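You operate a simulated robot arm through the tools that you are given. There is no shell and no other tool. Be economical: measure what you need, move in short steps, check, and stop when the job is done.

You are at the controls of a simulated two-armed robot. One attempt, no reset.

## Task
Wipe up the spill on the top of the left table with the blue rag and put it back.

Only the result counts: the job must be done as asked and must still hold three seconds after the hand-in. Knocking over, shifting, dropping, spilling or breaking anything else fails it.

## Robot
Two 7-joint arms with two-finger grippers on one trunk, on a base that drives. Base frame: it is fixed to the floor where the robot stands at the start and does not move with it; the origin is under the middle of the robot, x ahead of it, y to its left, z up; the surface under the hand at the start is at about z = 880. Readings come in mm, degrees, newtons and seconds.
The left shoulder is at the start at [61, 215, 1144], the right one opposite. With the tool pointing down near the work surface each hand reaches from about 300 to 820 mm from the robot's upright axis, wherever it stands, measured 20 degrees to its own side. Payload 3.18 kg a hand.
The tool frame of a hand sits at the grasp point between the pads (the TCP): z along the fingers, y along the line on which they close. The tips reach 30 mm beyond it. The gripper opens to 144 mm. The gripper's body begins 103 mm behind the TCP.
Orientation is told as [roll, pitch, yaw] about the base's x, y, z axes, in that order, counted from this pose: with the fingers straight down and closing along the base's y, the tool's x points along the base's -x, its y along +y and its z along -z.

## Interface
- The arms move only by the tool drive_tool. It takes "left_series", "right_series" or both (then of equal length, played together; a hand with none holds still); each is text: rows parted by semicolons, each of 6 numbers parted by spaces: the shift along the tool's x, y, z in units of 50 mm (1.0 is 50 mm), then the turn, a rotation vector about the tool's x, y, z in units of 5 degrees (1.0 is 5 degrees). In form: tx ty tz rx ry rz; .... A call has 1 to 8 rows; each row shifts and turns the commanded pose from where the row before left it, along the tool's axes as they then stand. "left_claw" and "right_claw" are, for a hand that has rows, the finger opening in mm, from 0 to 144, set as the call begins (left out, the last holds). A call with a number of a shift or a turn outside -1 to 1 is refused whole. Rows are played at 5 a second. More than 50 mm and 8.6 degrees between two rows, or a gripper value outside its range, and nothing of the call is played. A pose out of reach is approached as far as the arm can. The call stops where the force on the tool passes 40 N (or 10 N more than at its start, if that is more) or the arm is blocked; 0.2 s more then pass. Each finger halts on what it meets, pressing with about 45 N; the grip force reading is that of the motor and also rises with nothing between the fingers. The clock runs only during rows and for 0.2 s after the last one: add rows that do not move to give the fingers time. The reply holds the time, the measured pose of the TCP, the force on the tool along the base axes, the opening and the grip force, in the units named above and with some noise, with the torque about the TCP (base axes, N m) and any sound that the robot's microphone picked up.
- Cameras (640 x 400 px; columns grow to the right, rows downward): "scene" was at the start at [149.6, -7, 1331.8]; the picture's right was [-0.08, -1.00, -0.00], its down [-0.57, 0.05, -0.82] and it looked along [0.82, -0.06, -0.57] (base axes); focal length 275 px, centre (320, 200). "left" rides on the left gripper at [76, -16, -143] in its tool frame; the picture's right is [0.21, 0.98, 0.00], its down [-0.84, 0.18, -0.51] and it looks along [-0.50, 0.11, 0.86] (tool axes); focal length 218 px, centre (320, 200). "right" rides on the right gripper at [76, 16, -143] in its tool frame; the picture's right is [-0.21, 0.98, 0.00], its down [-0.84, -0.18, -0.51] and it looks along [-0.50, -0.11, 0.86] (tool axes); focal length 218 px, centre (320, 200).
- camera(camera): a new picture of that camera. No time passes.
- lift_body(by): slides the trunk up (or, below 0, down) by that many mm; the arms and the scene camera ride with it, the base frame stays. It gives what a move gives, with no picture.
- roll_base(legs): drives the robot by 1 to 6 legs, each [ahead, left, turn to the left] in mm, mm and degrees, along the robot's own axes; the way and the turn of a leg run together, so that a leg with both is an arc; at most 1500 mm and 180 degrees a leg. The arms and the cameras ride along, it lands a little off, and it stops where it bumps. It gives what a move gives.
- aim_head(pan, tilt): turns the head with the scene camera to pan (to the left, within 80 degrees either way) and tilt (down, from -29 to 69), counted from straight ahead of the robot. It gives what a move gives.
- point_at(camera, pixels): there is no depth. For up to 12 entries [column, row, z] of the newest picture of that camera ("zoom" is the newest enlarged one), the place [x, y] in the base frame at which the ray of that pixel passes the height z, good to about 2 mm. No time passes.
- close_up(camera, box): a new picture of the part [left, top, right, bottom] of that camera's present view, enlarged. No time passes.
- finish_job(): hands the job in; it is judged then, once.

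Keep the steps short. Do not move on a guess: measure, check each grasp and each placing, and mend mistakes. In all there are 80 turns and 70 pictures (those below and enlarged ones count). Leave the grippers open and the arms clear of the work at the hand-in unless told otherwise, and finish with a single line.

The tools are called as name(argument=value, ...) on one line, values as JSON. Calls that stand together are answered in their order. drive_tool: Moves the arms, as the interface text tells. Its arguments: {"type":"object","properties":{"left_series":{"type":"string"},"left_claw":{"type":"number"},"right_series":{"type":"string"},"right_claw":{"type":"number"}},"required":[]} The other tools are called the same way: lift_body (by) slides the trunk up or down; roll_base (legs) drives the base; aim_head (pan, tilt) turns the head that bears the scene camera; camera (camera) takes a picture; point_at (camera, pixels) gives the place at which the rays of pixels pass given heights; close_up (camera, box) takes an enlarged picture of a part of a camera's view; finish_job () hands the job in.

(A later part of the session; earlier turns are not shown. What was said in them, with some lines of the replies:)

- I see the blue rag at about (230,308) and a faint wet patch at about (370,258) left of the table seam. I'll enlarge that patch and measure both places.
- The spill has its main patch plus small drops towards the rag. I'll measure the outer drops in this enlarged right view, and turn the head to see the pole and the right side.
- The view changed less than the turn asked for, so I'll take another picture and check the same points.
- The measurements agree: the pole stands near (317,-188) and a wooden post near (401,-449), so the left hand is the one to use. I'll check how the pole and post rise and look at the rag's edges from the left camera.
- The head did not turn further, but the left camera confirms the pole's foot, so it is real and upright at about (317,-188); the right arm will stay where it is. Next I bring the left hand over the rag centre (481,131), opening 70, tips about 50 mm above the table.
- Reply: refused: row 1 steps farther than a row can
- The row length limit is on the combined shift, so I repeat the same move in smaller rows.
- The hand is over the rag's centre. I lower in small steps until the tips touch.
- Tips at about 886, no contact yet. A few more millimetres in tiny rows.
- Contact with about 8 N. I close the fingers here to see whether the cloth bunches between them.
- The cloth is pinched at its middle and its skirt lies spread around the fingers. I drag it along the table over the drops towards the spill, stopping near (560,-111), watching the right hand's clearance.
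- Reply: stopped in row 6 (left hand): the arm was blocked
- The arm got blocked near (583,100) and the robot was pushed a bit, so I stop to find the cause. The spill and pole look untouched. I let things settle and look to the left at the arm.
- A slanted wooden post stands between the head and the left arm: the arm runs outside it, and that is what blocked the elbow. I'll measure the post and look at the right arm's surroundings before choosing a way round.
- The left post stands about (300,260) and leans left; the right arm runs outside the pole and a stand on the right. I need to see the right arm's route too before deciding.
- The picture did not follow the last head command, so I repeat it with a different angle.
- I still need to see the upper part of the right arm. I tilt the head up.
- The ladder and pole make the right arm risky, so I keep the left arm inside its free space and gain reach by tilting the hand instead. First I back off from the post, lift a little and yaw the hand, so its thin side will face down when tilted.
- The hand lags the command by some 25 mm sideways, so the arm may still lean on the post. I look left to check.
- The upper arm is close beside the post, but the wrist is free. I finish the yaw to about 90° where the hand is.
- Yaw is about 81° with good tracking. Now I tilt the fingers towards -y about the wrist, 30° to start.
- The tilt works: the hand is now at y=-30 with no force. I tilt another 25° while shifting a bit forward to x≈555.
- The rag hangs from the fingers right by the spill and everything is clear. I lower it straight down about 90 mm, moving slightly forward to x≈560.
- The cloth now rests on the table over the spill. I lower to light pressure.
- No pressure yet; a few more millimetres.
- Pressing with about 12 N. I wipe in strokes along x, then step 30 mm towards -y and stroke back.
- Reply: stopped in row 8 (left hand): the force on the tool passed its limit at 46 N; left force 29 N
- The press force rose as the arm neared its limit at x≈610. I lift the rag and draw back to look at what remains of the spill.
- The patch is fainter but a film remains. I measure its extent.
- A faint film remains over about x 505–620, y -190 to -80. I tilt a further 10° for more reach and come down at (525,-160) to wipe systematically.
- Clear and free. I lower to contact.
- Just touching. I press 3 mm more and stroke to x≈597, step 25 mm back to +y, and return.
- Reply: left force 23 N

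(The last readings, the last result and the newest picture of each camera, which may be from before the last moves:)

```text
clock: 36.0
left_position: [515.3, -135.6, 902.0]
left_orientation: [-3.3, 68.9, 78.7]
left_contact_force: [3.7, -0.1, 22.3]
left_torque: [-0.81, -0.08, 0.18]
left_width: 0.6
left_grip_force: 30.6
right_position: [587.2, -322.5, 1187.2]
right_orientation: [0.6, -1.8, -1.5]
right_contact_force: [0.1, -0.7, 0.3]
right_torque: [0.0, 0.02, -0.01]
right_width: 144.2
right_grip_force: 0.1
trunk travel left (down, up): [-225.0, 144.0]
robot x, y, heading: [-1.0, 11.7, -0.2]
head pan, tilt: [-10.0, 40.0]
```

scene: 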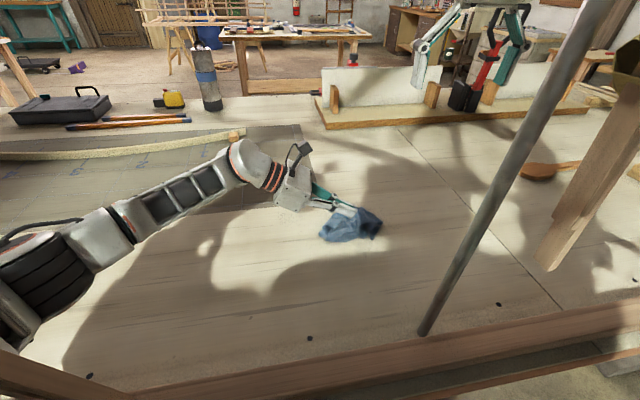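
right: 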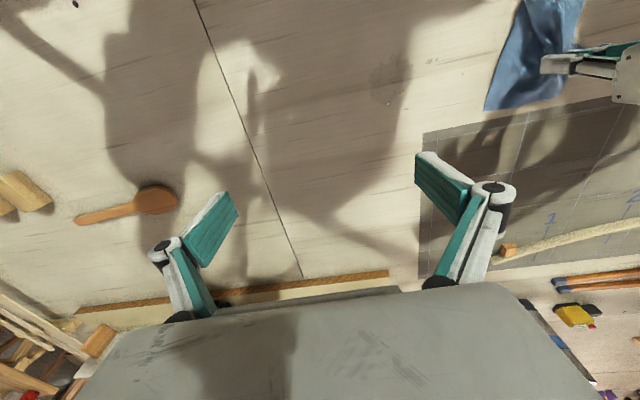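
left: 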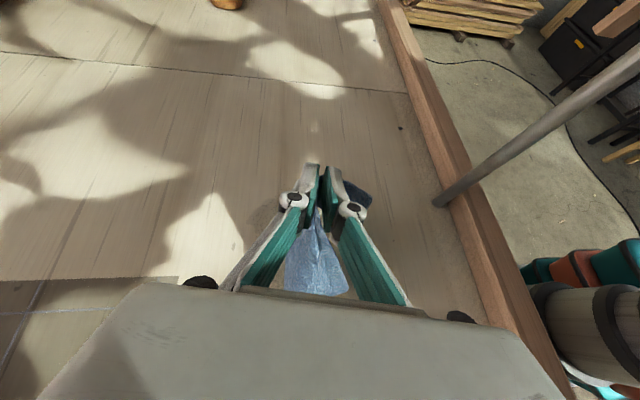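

Good, 22 N at the end of the pass. Next pair of strokes at y 25 mm and 50 mm further on.

drive_tool(left_series="-0.18 0 -0.47 0 0 0;0 -0.7 0 0 0 0;0 -0.7 0 0 0 0;0 -0.5 0 0 0 0;-0.18 0 -0.47 0 0 0;0 0.7 0 0 0 0;0 0.7 0 0 0 0;0 0.5 0 0 0 0")

close_up(camera="scene", box=[300, 200, 420, 275])

```text
clock: 37.8
left_position: [521.9, -85.9, 902.1]
left_orientation: [-3.1, 69.1, 78.9]
left_contact_force: [1.2, 1.9, 23.1]
left_torque: [-0.17, -0.24, 0.29]
left_width: 1.9
left_grip_force: 35.6
right_position: [586.2, -323.1, 1188.1]
right_orientation: [0.6, -1.8, -1.3]
right_contact_force: [-0.7, 0.9, -0.2]
right_torque: [0.01, -0.01, 0.02]
right_width: 143.8
right_grip_force: 0.1
trunk travel left (down, up): [-225.0, 144.0]
robot x, y, heading: [-3.3, 12.7, -0.1]
head pan, tilt: [-10.0, 40.0]
```

```text
5.33 times, centred on (360, 238) of scene
```

zoom: 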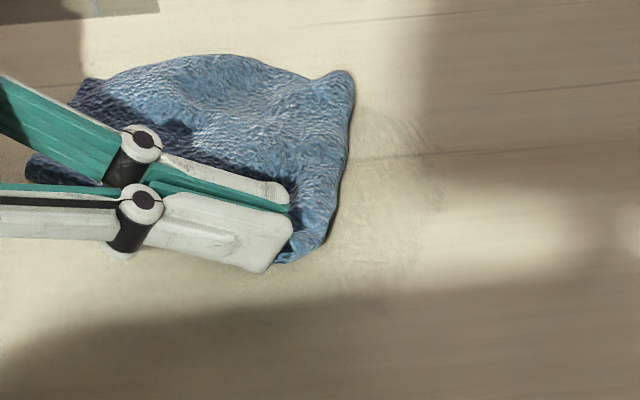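

The film is nearly gone; a faint rest lies at its right edge (about y -190). One more stroke here to the +y side for the drops, then I return.

drive_tool(left_series="-0.18 0 -0.47 0 0 0;0 -0.8 0 0 0 0;0 -0.7 0 0 0 0;-0.18 0 -0.47 0 0 0;0 0.7 0 0 0 0;0 0.7 0 0 0 0;-0.18 -0.2 -0.47 0 0 0;0 -0.7 0 0 0 0")

close_up(camera="scene", box=[300, 200, 420, 275])

point_at(camera="zoom", pixels=[[440, 190, 880], [420, 110, 880], [400, 250, 880], [370, 270, 880], [380, 160, 880], [420, 140, 880]])

```text
clock: 39.5
left_position: [584.5, -18.5, 902.5]
left_orientation: [-2.8, 68.9, 79.1]
left_contact_force: [0.9, -0.4, 22.2]
left_torque: [-0.45, -0.1, 0.44]
left_width: 0.0
left_grip_force: 31.6
right_position: [587.8, -323.9, 1186.8]
right_orientation: [0.7, -1.8, -1.4]
right_contact_force: [-0.6, -0.6, -0.2]
right_torque: [0.0, 0.0, 0.03]
right_width: 144.1
right_grip_force: 0.3
trunk travel left (down, up): [-225.0, 144.0]
robot x, y, heading: [-0.9, 9.1, -0.1]
head pan, tilt: [-10.0, 40.0]
```

```text
5.33 times, centred on (360, 238) of scene
```

zoom: 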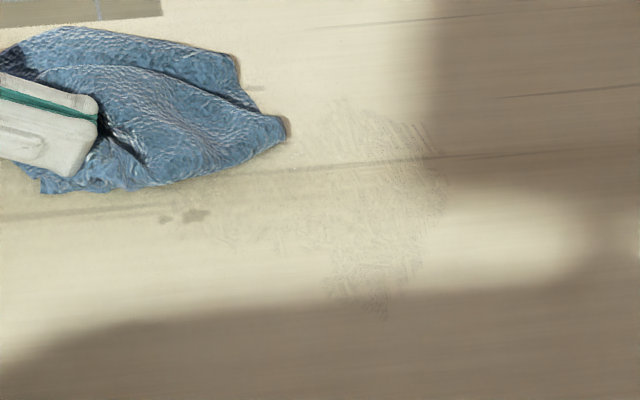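

```text
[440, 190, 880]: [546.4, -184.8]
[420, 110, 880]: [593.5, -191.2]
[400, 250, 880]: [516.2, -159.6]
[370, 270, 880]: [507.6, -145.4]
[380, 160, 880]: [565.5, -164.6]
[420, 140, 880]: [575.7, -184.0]
```

A faint streaked film and two drops near (543,-80) remain. I now wipe with strokes along y over that column, starting by moving back to x≈540.

drive_tool(left_series="0 0.85 0 0 0 0;0.29 0 0.75 0 0 0;0.29 0 0.75 0 0 0;0.29 0 0.75 0 0 0;0.22 0.2 0.55 0 0 0;-0.29 0 -0.75 0 0 0;-0.29 0 -0.75 0 0 0;-0.22 0.1 -0.56 0 0 0")

close_up(camera="scene", box=[300, 200, 420, 275])

```text
clock: 41.4
left_position: [520.6, -49.8, 901.8]
left_orientation: [-3.2, 68.9, 78.8]
left_contact_force: [-0.8, -2.7, 23.4]
left_torque: [-0.83, 0.23, -0.14]
left_width: 1.4
left_grip_force: 32.1
right_position: [587.2, -323.7, 1187.6]
right_orientation: [0.5, -1.7, -1.4]
right_contact_force: [-0.4, 0.0, -0.7]
right_torque: [-0.01, 0.04, -0.01]
right_width: 144.0
right_grip_force: 0.0
trunk travel left (down, up): [-225.0, 144.0]
robot x, y, heading: [1.8, 10.8, -0.5]
head pan, tilt: [-10.0, 40.0]
```

```text
5.33 times, centred on (360, 238) of scene
```

zoom: 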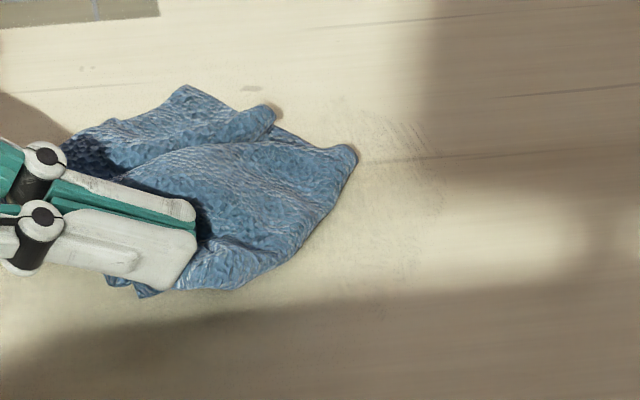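

Each pass helps. Now the right rim near y -190: I slide over to y≈-168 and stroke along x there.

drive_tool(left_series="0.29 -0.1 0.75 0 0 0;0.29 -0.1 0.75 0 0 0;0.29 0 0.75 0 0 0;0 -0.7 0 0 0 0;0 -0.6 0 0 0 0;-0.05 0.6 -0.15 0 0 0;0 0.7 0 0 0 0;0 0.5 0 0 0 0")

close_up(camera="scene", box=[300, 200, 420, 275])

```text
clock: 43.1
left_position: [489.5, -158.4, 902.2]
left_orientation: [-3.1, 69.0, 79.0]
left_contact_force: [1.1, 3.3, 21.8]
left_torque: [-0.61, 0.19, -0.29]
left_width: 0.1
left_grip_force: 32.4
right_position: [587.5, -323.7, 1187.8]
right_orientation: [0.6, -1.9, -1.4]
right_contact_force: [0.3, -0.5, -0.1]
right_torque: [0.02, 0.0, 0.02]
right_width: 143.9
right_grip_force: 0.1
trunk travel left (down, up): [-225.0, 144.0]
robot x, y, heading: [-1.4, 10.7, -0.0]
head pan, tilt: [-10.0, 40.0]
```

```text
5.33 times, centred on (360, 238) of scene
```

zoom: 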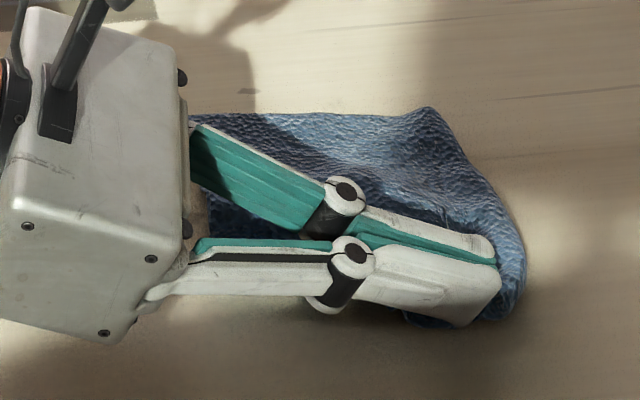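

The cloth covers the rim now. Another pass: stroke to x≈595, step +y, back, and then sweep +y.

drive_tool(left_series="0 -0.8 0 0 0 0;0 -0.8 0 0 0 0;0 -0.5 0 0 0 0;-0.11 0.3 -0.28 0 0 0;-0.11 0.3 -0.28 0 0 0;0.22 0.3 0.56 0 0 0;-0.29 0 -0.75 0 0 0;-0.29 0 -0.75 0 0 0")

drive_tool(left_series="-0.29 -0.3 -0.75 0 0 0;0 -0.8 0 0 0 0;0 0.5 0 0 0 0;0.29 0.3 0.75 0 0 0;0.29 0 0.75 0 0 0;-0.29 0 -0.75 0 0 0;-0.29 0 -0.75 0 0 0;-0.33 0 -0.85 0 0 0")

close_up(camera="scene", box=[280, 195, 420, 280])

```text
clock: 45.0
left_position: [560.2, -87.9, 901.5]
left_orientation: [-2.9, 68.9, 79.1]
left_contact_force: [0.4, -2.2, 11.6]
left_torque: [-0.29, -0.05, 0.15]
left_width: 2.7
left_grip_force: 35.5
right_position: [588.4, -323.1, 1187.3]
right_orientation: [0.7, -1.7, -1.4]
right_contact_force: [-0.3, 0.2, 0.0]
right_torque: [0.0, 0.01, -0.03]
right_width: 143.9
right_grip_force: 0.1
trunk travel left (down, up): [-225.0, 144.0]
robot x, y, heading: [-2.8, 10.7, -0.5]
head pan, tilt: [-10.0, 40.0]
```

```text
clock: 46.8
left_position: [588.3, -4.9, 902.0]
left_orientation: [-3.0, 68.9, 79.0]
left_contact_force: [1.1, 1.3, 10.3]
left_torque: [-0.18, 0.04, -0.01]
left_width: 0.2
left_grip_force: 30.8
right_position: [586.6, -323.1, 1187.3]
right_orientation: [0.7, -1.7, -1.4]
right_contact_force: [-0.2, -0.3, 0.7]
right_torque: [0.0, 0.0, -0.02]
right_width: 143.9
right_grip_force: 0.1
trunk travel left (down, up): [-225.0, 144.0]
robot x, y, heading: [0.2, 11.9, -0.3]
head pan, tilt: [-10.0, 40.0]
```

```text
4.57 times, centred on (350, 238) of scene
```

zoom: 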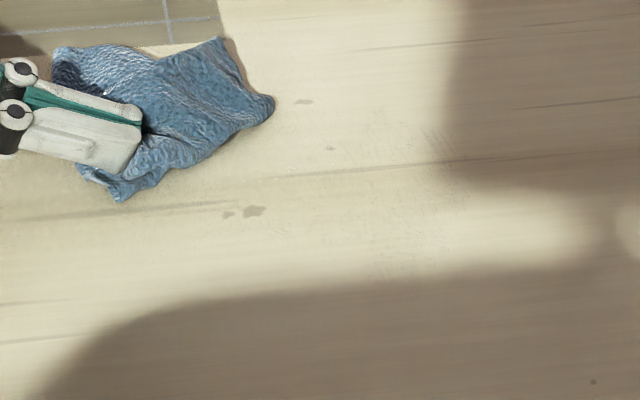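

The film is almost gone. I locate the drops and the last faint marks for focused rubbing.

point_at(camera="zoom", pixels=[[230, 214, 880], [255, 211, 880], [330, 148, 880], [303, 101, 880], [445, 140, 880], [430, 170, 880], [385, 265, 880], [455, 190, 880]])

close_up(camera="right", box=[340, 20, 500, 120])

```text
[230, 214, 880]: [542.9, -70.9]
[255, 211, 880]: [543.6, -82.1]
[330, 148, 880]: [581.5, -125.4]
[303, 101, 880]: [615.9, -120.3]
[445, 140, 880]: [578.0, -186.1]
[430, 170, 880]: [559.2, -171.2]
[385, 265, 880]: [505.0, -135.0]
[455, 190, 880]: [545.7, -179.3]
```

```text
4.00 times, centred on (420, 70) of right
```

zoom: 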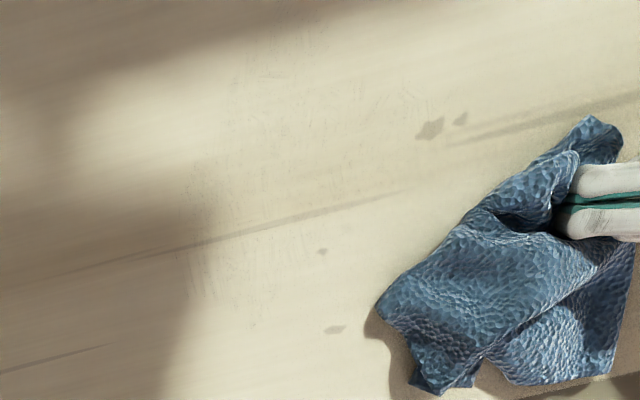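

The sharp-edged spots did not fade at all inside the cleaned area, so they are marks in the wood. Only thin streaks at the rim remain; two more passes there.

drive_tool(left_series="0.31 0.15 0.79 0 0 0;0.31 0.15 0.79 0 0 0;0.31 0.15 0.79 0 0 0;0.31 0.1 0.79 0 0 0;0 -0.6 0 0 0 0;-0.08 0.7 -0.2 0 0 0;0 0.7 0 0 0 0;0 0.6 0 0 0 0")

drive_tool(left_series="0.1 -0.7 0.25 0 0 0;0 -0.8 0 0 0 0;0 -0.5 0 0 0 0;-0.15 0.7 -0.37 0 0 0;0 0.7 0 0 0 0;0 0.6 0 0 0 0;-0.2 -0.7 -0.5 0 0 0;0 -0.8 0 0 0 0")

drive_tool(left_series="0 -0.4 0 0 0 0;-0.2 0.7 -0.5 0 0 0;0 0.7 0 0 0 0;0 0.5 0 0 0 0;-0.3 -0.3 -0.79 0 0 0;-0.3 0 -0.79 0 0 0;0 -0.7 0 0 0 0;-0.1 0 -0.27 0 0 0")

close_up(camera="right", box=[340, 20, 500, 120])

close_up(camera="scene", box=[280, 195, 420, 280])

```text
clock: 48.5
left_position: [467.0, -148.4, 902.7]
left_orientation: [-2.9, 69.0, 79.0]
left_contact_force: [-0.4, 1.8, 14.7]
left_torque: [-0.26, 0.04, -0.04]
left_width: 0.0
left_grip_force: 30.1
right_position: [586.5, -322.5, 1187.9]
right_orientation: [0.6, -1.8, -1.4]
right_contact_force: [-0.3, 0.0, 0.1]
right_torque: [0.0, 0.0, -0.01]
right_width: 143.8
right_grip_force: 0.2
trunk travel left (down, up): [-225.0, 144.0]
robot x, y, heading: [-2.0, 12.0, -0.4]
head pan, tilt: [-10.0, 40.0]
```

```text
clock: 50.4
left_position: [547.4, -127.2, 903.1]
left_orientation: [-3.1, 68.9, 78.9]
left_contact_force: [-0.3, -2.7, 17.3]
left_torque: [-0.54, 0.03, 0.04]
left_width: 1.2
left_grip_force: 35.6
right_position: [588.2, -324.3, 1187.1]
right_orientation: [0.6, -1.8, -1.3]
right_contact_force: [-0.5, 0.1, -0.3]
right_torque: [0.01, -0.01, 0.02]
right_width: 144.0
right_grip_force: 0.1
trunk travel left (down, up): [-225.0, 144.0]
robot x, y, heading: [-2.5, 10.9, -0.2]
head pan, tilt: [-10.0, 40.0]
```

```text
clock: 52.1
left_position: [541.0, 2.2, 903.2]
left_orientation: [-3.1, 68.9, 79.0]
left_contact_force: [-0.6, -1.6, 21.5]
left_torque: [-0.06, 0.06, -0.19]
left_width: 1.9
left_grip_force: 36.7
right_position: [587.7, -324.0, 1188.2]
right_orientation: [0.8, -1.8, -1.4]
right_contact_force: [0.7, -0.1, 0.1]
right_torque: [0.01, -0.02, 0.0]
right_width: 144.1
right_grip_force: 0.1
trunk travel left (down, up): [-225.0, 144.0]
robot x, y, heading: [0.1, 14.8, -0.5]
head pan, tilt: [-10.0, 40.0]
```

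```text
4.00 times, centred on (420, 70) of right
```

zoom: 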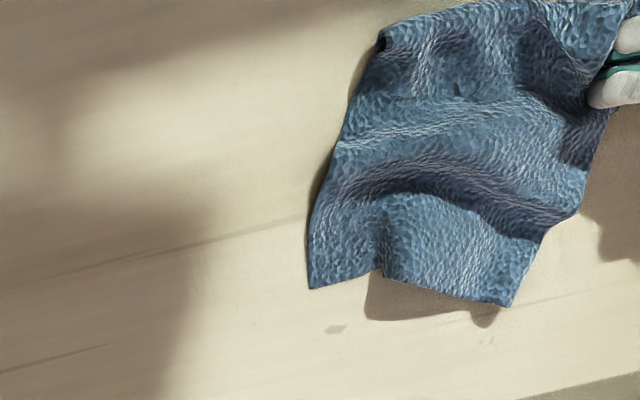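

```text
4.57 times, centred on (350, 238) of scene
```

zoom: 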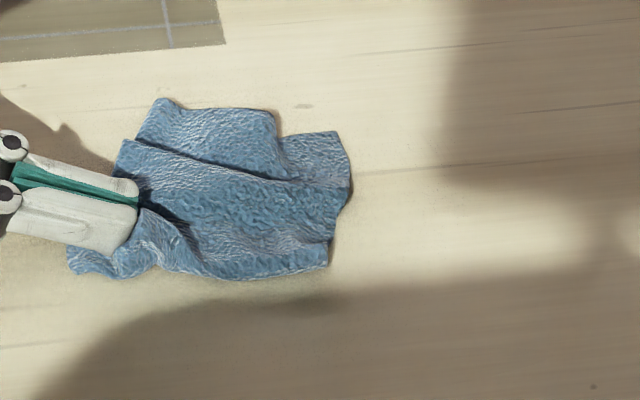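

The rim is clean. I lift the rag and move it aside to inspect the whole area, including the spot near (616,-120).

drive_tool(left_series="0.3 0 -0.79 0 0 0;0.3 0 -0.79 0 0 0;0 0 -0.9 0 0 0;0 0 0 0 0 0")

close_up(camera="right", box=[330, 10, 522, 130])

close_up(camera="scene", box=[280, 195, 420, 280])

```text
clock: 53.1
left_position: [552.4, 105.6, 973.5]
left_orientation: [-2.7, 68.8, 79.2]
left_contact_force: [-0.3, -0.3, 0.0]
left_torque: [0.01, 0.02, -0.01]
left_width: 0.2
left_grip_force: 29.3
right_position: [586.9, -324.5, 1187.4]
right_orientation: [0.8, -1.7, -1.4]
right_contact_force: [-0.1, -0.2, -0.6]
right_torque: [0.03, -0.02, 0.01]
right_width: 143.7
right_grip_force: 0.0
trunk travel left (down, up): [-225.0, 144.0]
robot x, y, heading: [-4.3, 9.4, -0.3]
head pan, tilt: [-10.0, 40.0]
```

```text
3.33 times, centred on (426, 70) of right
```

zoom: 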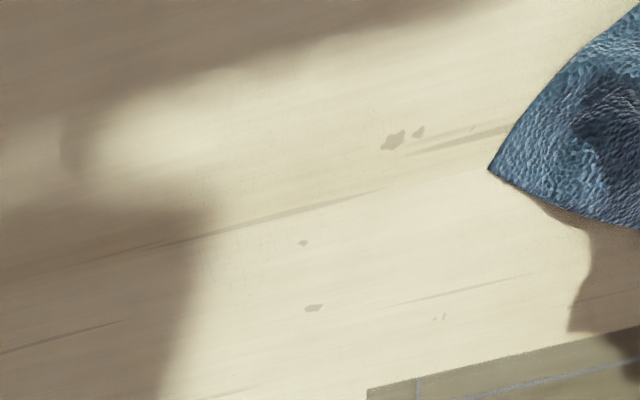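

```text
4.57 times, centred on (350, 238) of scene
```

zoom: 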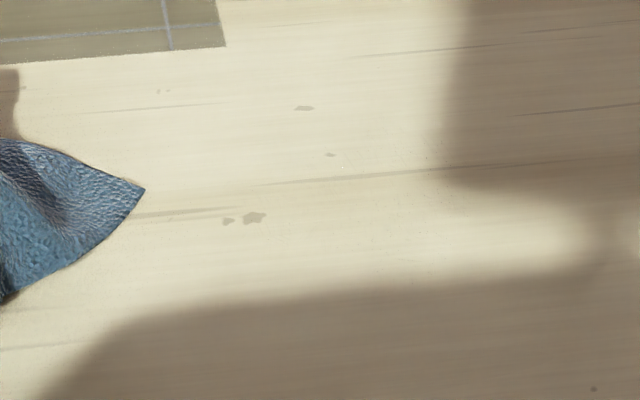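

The film is gone; only fixed wood marks remain. One tighter look to confirm before returning the rag.

close_up(camera="right", box=[360, 35, 440, 85])

close_up(camera="scene", box=[330, 215, 394, 255])

```text
8.00 times, centred on (400, 60) of right
```

zoom: 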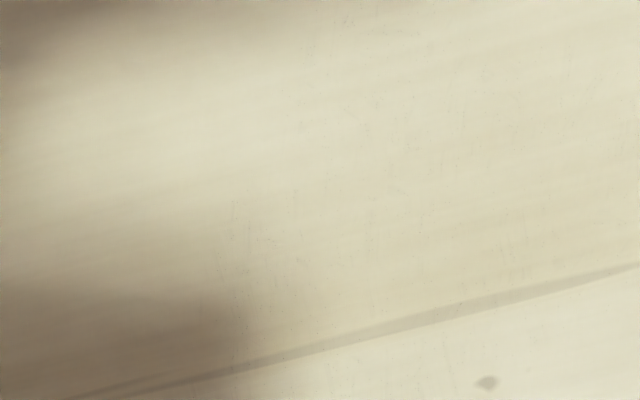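

```text
10.00 times, centred on (362, 235) of scene
```

zoom: 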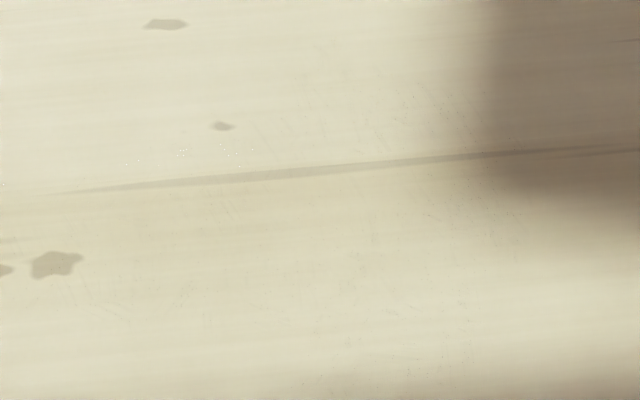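

The table is dry. Now I bring the rag home: tilt the hand back upright about the TCP while moving to x≈485.

drive_tool(left_series="0 0.16 0 0 -1 0;0 0.16 0 0 -1 0;0 0.16 0 0 -1 0;0 0.16 0 0 -1 0;0 0.16 0 0 -1 0;0 0.16 0 0 -1 0;0 0.16 0 0 -1 0;0 0.16 0 0 -1 0")

drive_tool(left_series="0 0 0 0 -1 0;0 0 0 0 -1 0;0 0 0 0 -1 0;0 0 0 0 -1 0;0 0 0 0 -1 0;0 0 0 0 0 0")

camera(camera="scene")

```text
clock: 55.0
left_position: [490.1, 114.0, 973.8]
left_orientation: [-1.2, 28.7, 81.3]
left_contact_force: [-1.2, -1.4, -0.3]
left_torque: [-0.01, 0.05, 0.0]
left_width: 1.8
left_grip_force: 34.8
right_position: [586.8, -323.8, 1186.8]
right_orientation: [0.7, -1.8, -1.3]
right_contact_force: [-0.3, -0.1, 0.2]
right_torque: [0.0, -0.03, 0.04]
right_width: 144.1
right_grip_force: 0.1
trunk travel left (down, up): [-225.0, 144.0]
robot x, y, heading: [-2.5, 11.8, -0.3]
head pan, tilt: [-10.0, 40.0]
```

```text
clock: 56.4
left_position: [490.4, 114.5, 973.0]
left_orientation: [-0.9, 3.8, 81.7]
left_contact_force: [0.5, 0.1, 1.1]
left_torque: [0.0, 0.01, -0.02]
left_width: 0.5
left_grip_force: 32.3
right_position: [587.3, -324.1, 1188.0]
right_orientation: [0.7, -1.7, -1.4]
right_contact_force: [0.2, -0.6, -0.3]
right_torque: [-0.02, -0.01, 0.03]
right_width: 144.2
right_grip_force: 0.0
trunk travel left (down, up): [-225.0, 144.0]
robot x, y, heading: [1.5, 15.4, -0.4]
head pan, tilt: [-10.0, 40.0]
```

```text
22 pictures are left
```

scene: 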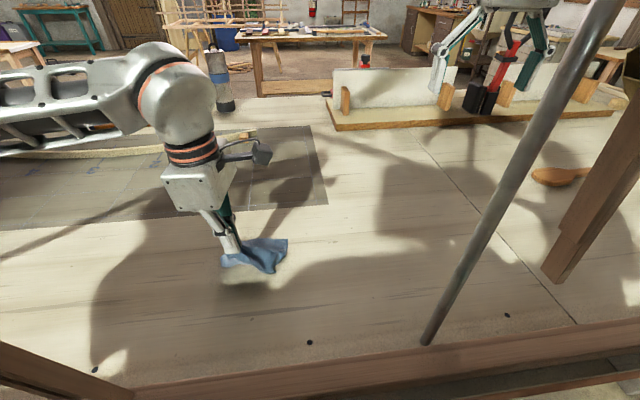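

Upright at (490,114). I lift so the cloth hangs free, then turn the yaw back.

drive_tool(left_series="-0.3 0.12 -0.8 0 0 0;0 0 0 0 -0.7 1;0 0 0 0 0 1;0 0 0 0 0 1;0 0 0 0 0 1;0 0 0 0 0 1;0 0 0 0 0 1;0 0 0 0 0 1")

drive_tool(left_series="0 0 0 0 0 1;0 0 0 0 0 1;0 0 0 0 0 1;0 0 0 0 0 1;0 0 0 0 0 1;0 0 0 0 0 1;0 0 0 0 0 1;0 0 0 0 0 1")

camera(camera="scene")

```text
clock: 58.1
left_position: [487.6, 132.2, 1012.2]
left_orientation: [-1.3, -0.4, 46.7]
left_contact_force: [0.4, -0.1, 0.8]
left_torque: [0.01, 0.05, 0.01]
left_width: 1.2
left_grip_force: 35.1
right_position: [586.8, -324.4, 1187.9]
right_orientation: [0.7, -1.6, -1.4]
right_contact_force: [0.0, 0.2, 0.1]
right_torque: [0.02, 0.02, -0.01]
right_width: 143.9
right_grip_force: 0.1
trunk travel left (down, up): [-225.0, 144.0]
robot x, y, heading: [1.3, 9.3, -0.5]
head pan, tilt: [-10.0, 40.0]
```

```text
clock: 60.0
left_position: [485.4, 132.9, 1012.0]
left_orientation: [-0.6, -1.2, 6.7]
left_contact_force: [-0.1, -0.3, 0.2]
left_torque: [0.05, 0.04, 0.08]
left_width: 1.9
left_grip_force: 36.5
right_position: [588.3, -324.1, 1187.8]
right_orientation: [0.7, -1.7, -1.5]
right_contact_force: [0.9, -0.2, 0.0]
right_torque: [0.01, 0.03, 0.02]
right_width: 144.1
right_grip_force: 0.0
trunk travel left (down, up): [-225.0, 144.0]
robot x, y, heading: [0.3, 10.3, -0.1]
head pan, tilt: [-10.0, 40.0]
```

```text
21 pictures are left
```

scene: 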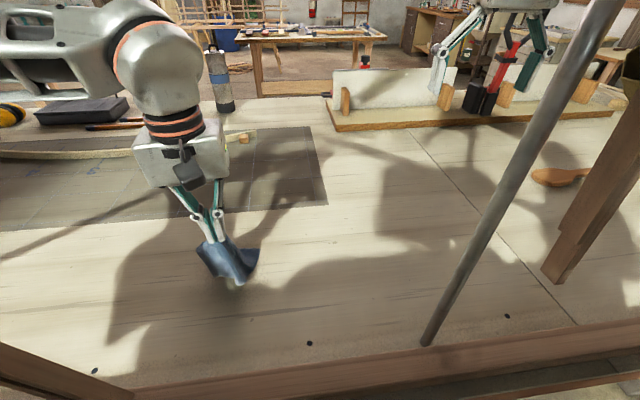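

The rag hangs above its old place. I lower it slowly to the table.

drive_tool(left_series="0 0 0.4 0 0 1;0 0 0.4 0 0 0.3;0 0 0.4 0 0 0;0 0 0.4 0 0 0;0 0 0.25 0 0 0;0 0 0.1 0 0 0;0 0 0 0 0 0")

camera(camera="left")

```text
clock: 61.5
left_position: [488.4, 131.9, 914.0]
left_orientation: [-0.5, -1.1, 0.3]
left_contact_force: [-0.2, 0.6, 1.1]
left_torque: [-0.02, -0.01, 0.02]
left_width: 1.1
left_grip_force: 31.4
right_position: [587.9, -323.5, 1187.7]
right_orientation: [0.7, -1.7, -1.3]
right_contact_force: [0.6, 0.1, -0.1]
right_torque: [0.01, -0.02, -0.05]
right_width: 143.8
right_grip_force: 0.0
trunk travel left (down, up): [-225.0, 144.0]
robot x, y, heading: [-3.8, 11.4, -0.2]
head pan, tilt: [-10.0, 40.0]
```

```text
20 pictures are left
```

left: 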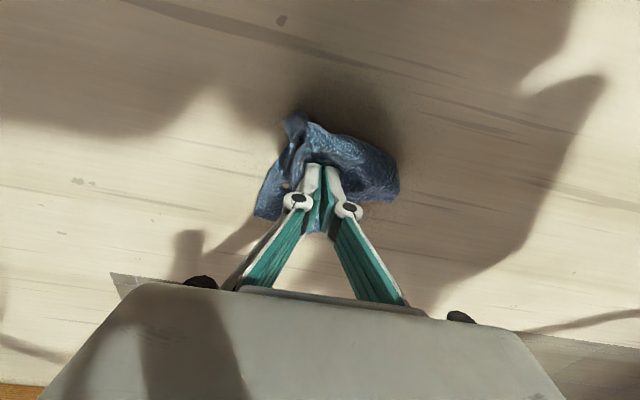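

Held at its old spot. I open the fingers partway and see how the cloth settles.

drive_tool(left_series="0 0 0 0 0 0;0 0 0 0 0 0;0 0 0 0 0 0;0 0 -0.2 0 0 0;0 0 -0.6 0 0 0;0 0 -0.9 0 0 0;0 0 -0.9 0 0 0;0 0 0 0 0 0", left_claw=60)

camera(camera="left")

camera(camera="scene")

```text
clock: 63.4
left_position: [483.6, 130.7, 1030.4]
left_orientation: [-0.4, 0.4, -0.2]
left_contact_force: [-1.1, 0.5, -0.3]
left_torque: [-0.01, -0.02, 0.01]
left_width: 59.9
left_grip_force: 0.1
right_position: [586.3, -326.2, 1182.0]
right_orientation: [0.6, -1.4, -1.7]
right_contact_force: [-0.5, 0.1, -0.4]
right_torque: [0.01, -0.01, -0.02]
right_width: 144.0
right_grip_force: 0.0
trunk travel left (down, up): [-225.0, 144.0]
robot x, y, heading: [-2.1, 9.8, -0.5]
head pan, tilt: [-10.0, 40.0]
```

```text
19 pictures are left
```

left: 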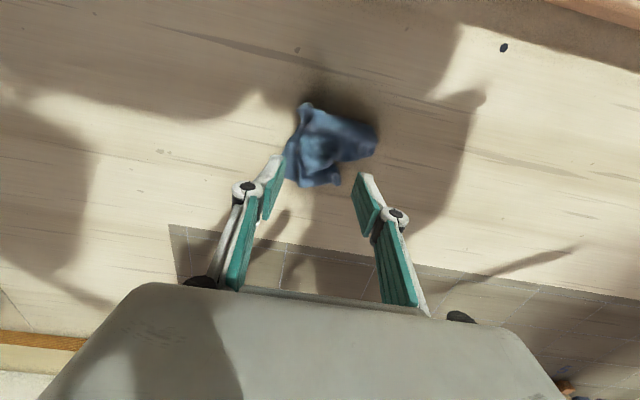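

```text
18 pictures are left
```

scene: 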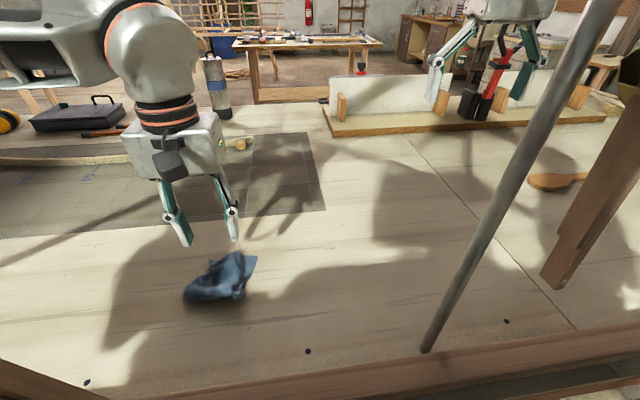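

The rag is released but crumpled. I wait for it to settle, then measure it.

drive_tool(left_series="0 0 -0.4 0 0 0;0 0 0 0 0 0;0 0 0 0 0 0;0 0 0 0 0 0;0 0 0 0 0 0;0 0 0 0 0 0")

close_up(camera="left", box=[250, 60, 410, 220])

close_up(camera="scene", box=[150, 230, 290, 320])

point_at(camera="zoom", pixels=[[150, 310, 880], [490, 90, 880], [320, 200, 900], [440, 310, 880], [150, 310, 900], [330, 100, 900]])

```text
clock: 65.0
left_position: [478.6, 129.8, 1040.8]
left_orientation: [-0.4, 2.4, -0.5]
left_contact_force: [0.3, 0.5, 0.3]
left_torque: [-0.01, 0.0, -0.02]
left_width: 60.0
left_grip_force: 0.2
right_position: [583.3, -328.5, 1191.9]
right_orientation: [0.7, -2.0, -1.8]
right_contact_force: [0.3, -0.3, 0.3]
right_torque: [-0.02, 0.01, 0.03]
right_width: 144.0
right_grip_force: 0.1
trunk travel left (down, up): [-225.0, 144.0]
robot x, y, heading: [-4.7, 8.5, -0.5]
head pan, tilt: [-10.0, 40.0]
stopped in row 6 (left hand): the arm was blocked; the commanded pose is now the measured one
```

```text
2.50 times, centred on (330, 140) of left
```

zoom: 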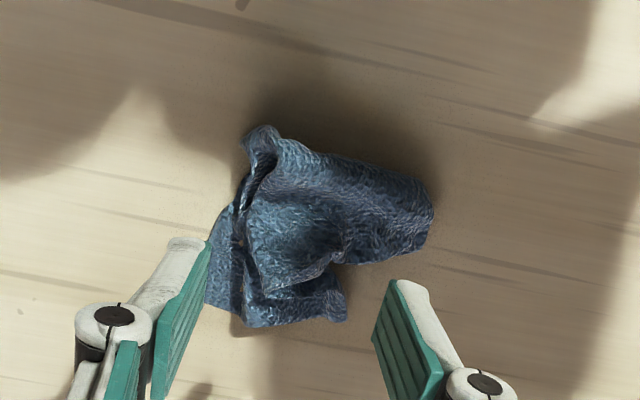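

```text
4.44 times, centred on (220, 275) of scene
```

zoom: 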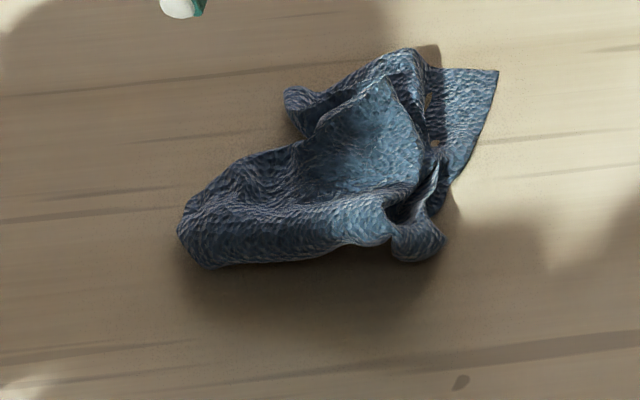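

```text
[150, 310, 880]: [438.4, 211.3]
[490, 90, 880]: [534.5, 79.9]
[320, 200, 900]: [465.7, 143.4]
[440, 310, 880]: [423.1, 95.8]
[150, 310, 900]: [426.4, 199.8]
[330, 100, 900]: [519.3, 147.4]
```

The rag lies at about (478,137), centred on its old place (481,131). The arm got blocked while rising straight up, so I draw the hand back and slightly left, as at the start, then rise, with the gripper open.

drive_tool(left_series="0.5 0.15 0 0 0 0;0.5 0.15 0 0 0 0;0.5 0.15 0 0 0 0;0.4 0.1 -0.4 0 0 0;0 0 -0.6 0 0 0;0 0 0 0 0 0", left_claw=144)

camera(camera="scene")

camera(camera="left")

```text
clock: 66.5
left_position: [379.8, 115.6, 1068.3]
left_orientation: [2.0, 7.1, -3.9]
left_contact_force: [0.1, 0.1, -0.1]
left_torque: [-0.03, -0.03, -0.03]
left_width: 144.0
left_grip_force: 0.0
right_position: [575.9, -366.8, 1184.5]
right_orientation: [1.5, -1.8, -3.3]
right_contact_force: [1.3, -2.0, -1.6]
right_torque: [0.21, -0.01, 0.05]
right_width: 144.0
right_grip_force: 0.1
trunk travel left (down, up): [-225.0, 144.0]
robot x, y, heading: [-1.8, 3.8, -2.3]
head pan, tilt: [-10.0, 40.0]
stopped in row 6 (left hand): the arm was blocked; the commanded pose is now the measured one
```

```text
15 pictures are left
```

scene: 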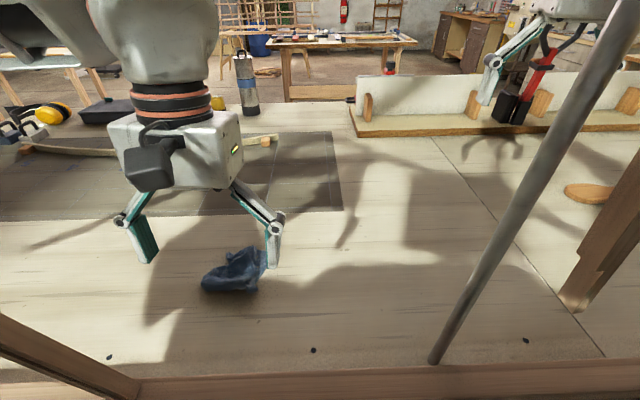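

```text
14 pictures are left
```

left: 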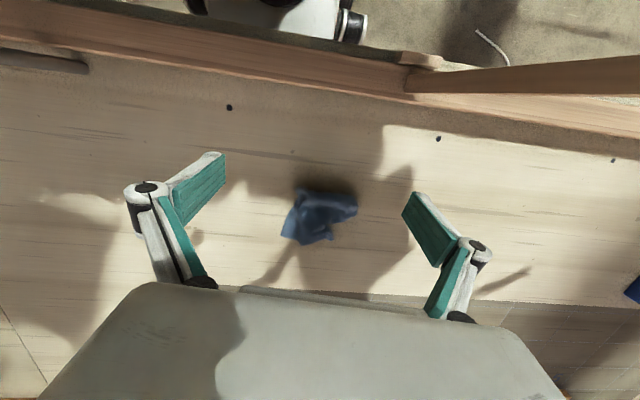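

The forearm is pressing the post from the far side and the robot turned slightly (-2.3°). I relieve it at once by moving forward and left.

drive_tool(left_series="-0.4 0.5 0 0 0 0;-0.4 0.5 0 0 0 0;0 0.3 0 0 0 0;0 0 0 0 0 0;0 0 0 0 0 0")

aim_head(pan=45, tilt=35)

camera(camera="scene")

```text
clock: 68.0
left_position: [414.4, 144.0, 1055.5]
left_orientation: [4.5, 7.7, -10.4]
left_contact_force: [0.8, 0.1, 0.5]
left_torque: [-0.03, -0.01, -0.01]
left_width: 143.8
left_grip_force: 0.2
right_position: [566.1, -372.3, 1185.0]
right_orientation: [1.2, -1.7, -4.7]
right_contact_force: [0.3, -0.4, 0.2]
right_torque: [0.07, 0.0, 0.0]
right_width: 144.0
right_grip_force: 0.2
trunk travel left (down, up): [-225.0, 144.0]
robot x, y, heading: [0.3, 4.2, -3.4]
head pan, tilt: [-10.0, 40.0]
stopped in row 5 (left hand): the arm was blocked; the commanded pose is now the measured one
```

```text
clock: 69.2
left_position: [426.9, 149.1, 1055.5]
left_orientation: [4.2, 7.7, -9.4]
left_contact_force: [0.5, 1.0, 0.9]
left_torque: [0.01, 0.0, 0.0]
left_width: 144.1
left_grip_force: 0.1
right_position: [580.0, -370.8, 1178.7]
right_orientation: [1.5, -1.2, -4.4]
right_contact_force: [0.7, 0.4, 0.9]
right_torque: [0.03, 0.03, -0.03]
right_width: 143.9
right_grip_force: 0.0
trunk travel left (down, up): [-225.0, 144.0]
robot x, y, heading: [-3.2, 5.3, -3.3]
head pan, tilt: [45.0, 35.0]
```

```text
13 pictures are left
```

scene: 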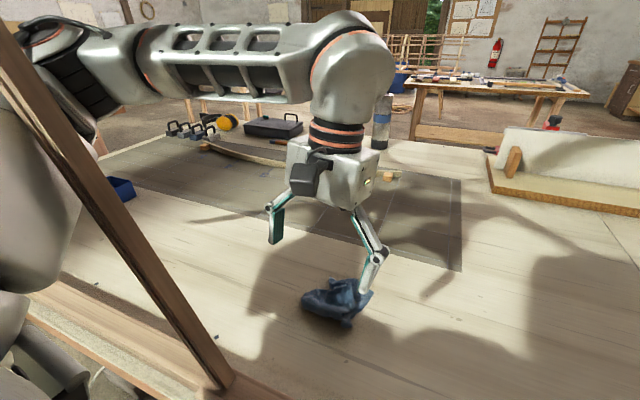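

Still pressing: with the hand raised the upper arm swings against the post. Lower and further left was free, so I move the hand left, forward and a little down, turning it straight again.

drive_tool(left_series="-0.3 0.6 0.2 0 0 -0.9;-0.3 0.6 0.2 0 0 -0.9;-0.3 0.6 0.2 0 0 0;-0.2 0.6 0.2 0 0 0;0 0 0 0 0 0")

camera(camera="scene")

```text
clock: 70.6
left_position: [490.5, 205.1, 1016.0]
left_orientation: [8.3, 7.4, -9.1]
left_contact_force: [0.4, -0.1, 0.2]
left_torque: [0.01, 0.0, -0.02]
left_width: 144.1
left_grip_force: 0.1
right_position: [545.9, -408.6, 1183.1]
right_orientation: [1.3, -1.4, -8.1]
right_contact_force: [-0.1, 0.7, -0.5]
right_torque: [-0.02, 0.04, 0.02]
right_width: 143.9
right_grip_force: 0.1
trunk travel left (down, up): [-225.0, 144.0]
robot x, y, heading: [-3.1, 9.5, -7.2]
head pan, tilt: [45.0, 35.0]
stopped in row 5 (left hand): the arm was blocked; the commanded pose is now the measured one
```

```text
12 pictures are left
```

scene: 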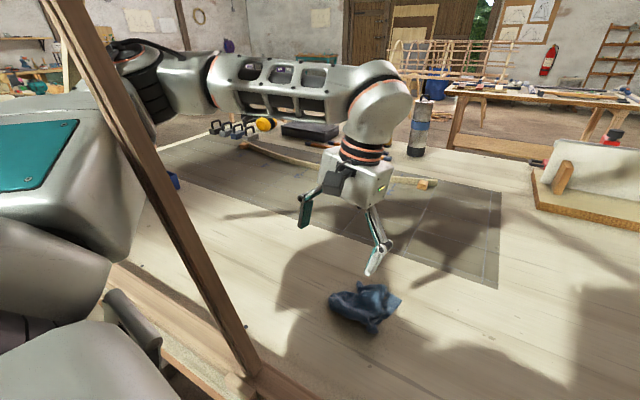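

The robot got turned to -7.2°, so there is also something on the left of the elbow; the arm fits only with the hand forward and low, as when I released the rag. I undo: first hand 45 mm back to the right and forward, straightening orientation, then turn the base back in small steps.

drive_tool(left_series="-0.1 -0.5 0 0 -0.7 0;0 -0.5 0 0 -0.7 0;0 0 0 0 0 0")

roll_base(legs=[[0, 0, 3]])

```text
clock: 71.4
left_position: [486.6, 168.7, 1007.9]
left_orientation: [7.6, 0.2, -9.5]
left_contact_force: [0.1, -0.4, -1.0]
left_torque: [-0.01, 0.02, -0.01]
left_width: 144.1
left_grip_force: 0.1
right_position: [550.0, -396.4, 1183.6]
right_orientation: [1.0, -1.5, -7.7]
right_contact_force: [-0.3, 0.5, -0.1]
right_torque: [0.03, 0.03, 0.01]
right_width: 144.2
right_grip_force: 0.0
trunk travel left (down, up): [-225.0, 144.0]
robot x, y, heading: [-2.7, 6.5, -6.4]
head pan, tilt: [45.0, 35.0]
```

```text
clock: 72.4
left_position: [475.1, 179.4, 1003.1]
left_orientation: [8.3, 0.9, -7.6]
left_contact_force: [1.1, 0.8, 0.0]
left_torque: [-0.01, 0.01, -0.01]
left_width: 143.7
left_grip_force: 0.0
right_position: [566.4, -378.2, 1181.1]
right_orientation: [1.1, -1.4, -5.2]
right_contact_force: [0.1, 0.0, 0.0]
right_torque: [0.02, 0.0, -0.02]
right_width: 143.9
right_grip_force: 0.0
trunk travel left (down, up): [-225.0, 144.0]
robot x, y, heading: [-2.9, 6.1, -4.3]
head pan, tilt: [45.0, 35.0]
stopped in leg 1: the robot was blocked; the commanded pose is now the measured one
```

It helps. Again: hand right 45 mm with the roll straightened, then turn 3°.

drive_tool(left_series="-0.15 -0.5 0 0.8 0 0;-0.1 -0.5 0 0.8 0 0;0 0 0 0 0 0")

roll_base(legs=[[0, 0, 3]])

```text
clock: 73.2
left_position: [481.6, 129.5, 997.6]
left_orientation: [0.2, 0.9, -7.6]
left_contact_force: [-0.2, 0.3, -0.1]
left_torque: [0.02, 0.02, 0.04]
left_width: 144.0
left_grip_force: 0.1
right_position: [566.4, -377.4, 1181.6]
right_orientation: [1.2, -1.4, -5.1]
right_contact_force: [0.2, 0.1, -0.2]
right_torque: [0.01, 0.01, -0.02]
right_width: 144.1
right_grip_force: 0.0
trunk travel left (down, up): [-225.0, 144.0]
robot x, y, heading: [-4.7, 4.1, -4.2]
head pan, tilt: [45.0, 35.0]
```

```text
clock: 73.9
left_position: [480.6, 128.6, 998.1]
left_orientation: [0.2, 1.0, -7.5]
left_contact_force: [-0.4, -1.3, -0.3]
left_torque: [0.2, -0.01, -0.02]
left_width: 144.2
left_grip_force: 0.1
right_position: [566.8, -379.3, 1180.5]
right_orientation: [1.3, -1.3, -5.2]
right_contact_force: [0.0, 1.3, 0.0]
right_torque: [0.04, -0.03, -0.03]
right_width: 143.9
right_grip_force: 0.1
trunk travel left (down, up): [-225.0, 144.0]
robot x, y, heading: [-2.0, 6.5, -4.2]
head pan, tilt: [45.0, 35.0]
stopped in leg 1: the robot was blocked; the commanded pose is now the measured one
```

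The turn is blocked now but nothing is pressing (forces are about zero), and the heading is not part of the job. I check the right side for any disturbance and the rag from above.

aim_head(pan=-35, tilt=30)

camera(camera="scene")

camera(camera="left")

```text
clock: 75.4
left_position: [480.2, 139.0, 997.2]
left_orientation: [-0.4, 0.9, -7.6]
left_contact_force: [1.0, 0.5, 0.7]
left_torque: [0.0, 0.04, 0.0]
left_width: 144.0
left_grip_force: 0.1
right_position: [565.9, -365.7, 1184.9]
right_orientation: [0.6, -1.5, -5.1]
right_contact_force: [0.1, 0.5, -0.3]
right_torque: [0.01, -0.01, -0.01]
right_width: 144.0
right_grip_force: 0.1
trunk travel left (down, up): [-225.0, 144.0]
robot x, y, heading: [-6.1, 3.2, -4.1]
head pan, tilt: [-35.0, 30.0]
```

```text
11 pictures are left
```

scene: 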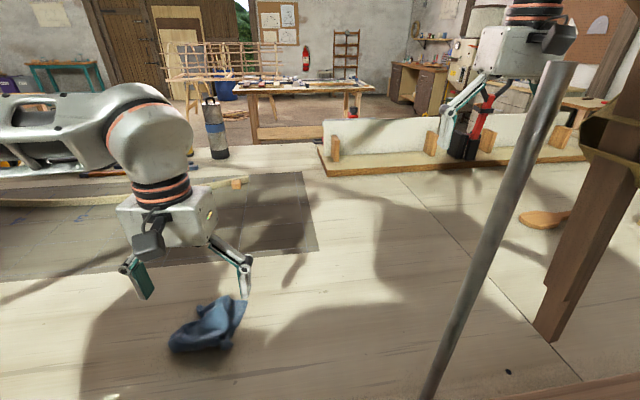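

```text
10 pictures are left
```

left: 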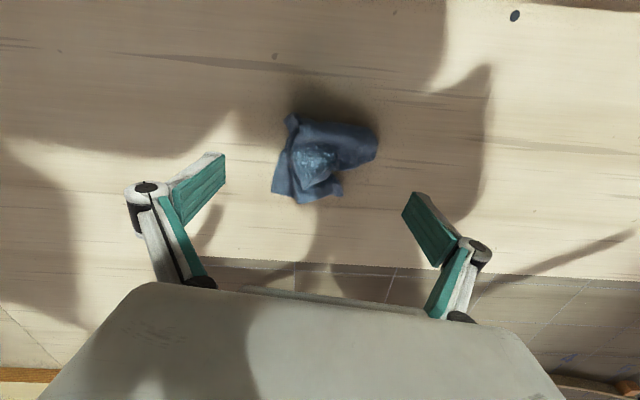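

Everything on the right stands. I verify the feet of the pole and the stand against the first measurements, and the rag's outline.

point_at(camera="scene", pixels=[[425, 397, 880], [545, 335, 880], [200, 325, 890], [170, 345, 880], [246, 300, 880], [508, 371, 880]])

point_at(camera="left", pixels=[[325, 158, 890], [290, 115, 890], [378, 145, 890], [275, 192, 880], [345, 195, 880]])

```text
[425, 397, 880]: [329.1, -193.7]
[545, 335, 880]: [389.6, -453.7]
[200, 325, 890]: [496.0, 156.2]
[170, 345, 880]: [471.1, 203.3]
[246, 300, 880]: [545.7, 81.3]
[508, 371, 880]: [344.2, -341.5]
```

```text
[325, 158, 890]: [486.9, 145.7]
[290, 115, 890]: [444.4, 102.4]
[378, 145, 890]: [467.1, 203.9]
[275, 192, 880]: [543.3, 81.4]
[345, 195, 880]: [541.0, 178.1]
```

Pole and stand have not moved, and the rag's middle is at about (490,145), within about 15 mm of its old centre. Last, I move the open hand gently forward off the rag.

drive_tool(left_series="-0.4 0 -0.1 0 0 0;-0.4 0 -0.1 0 0 0;-0.4 0 0 0 0 0;-0.4 0 0 0 0 0;0 0 0 0 0 0", left_claw=144)

camera(camera="scene")

```text
clock: 76.6
left_position: [558.2, 140.4, 1008.0]
left_orientation: [-1.1, 0.3, -7.3]
left_contact_force: [-0.4, 0.0, -0.5]
left_torque: [-0.02, 0.0, -0.02]
left_width: 144.2
left_grip_force: 0.2
right_position: [562.2, -352.7, 1191.1]
right_orientation: [0.0, -1.9, -4.8]
right_contact_force: [-0.7, -0.1, -0.6]
right_torque: [-0.01, 0.01, -0.03]
right_width: 143.7
right_grip_force: 0.1
trunk travel left (down, up): [-225.0, 144.0]
robot x, y, heading: [-6.1, 4.9, -4.1]
head pan, tilt: [-35.0, 30.0]
```

```text
9 pictures are left
```

scene: 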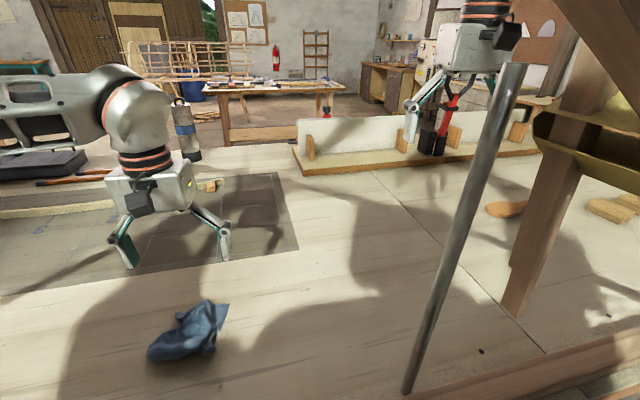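

The hand is clear and open, the spill is gone, the rag is back at its place, and nothing else has moved. I hand in.

finish_job()

```text
The job is handed in.
```

The spill on the left table is wiped up and the blue rag is back within about 15 mm of its old spot, though crumpled rather than flat; the arm pressed against a wooden post and something to its left several times, and the robot ended turned about 4°, but the pole and stand feet I re-measured had not moved (the post I did not re-measure).
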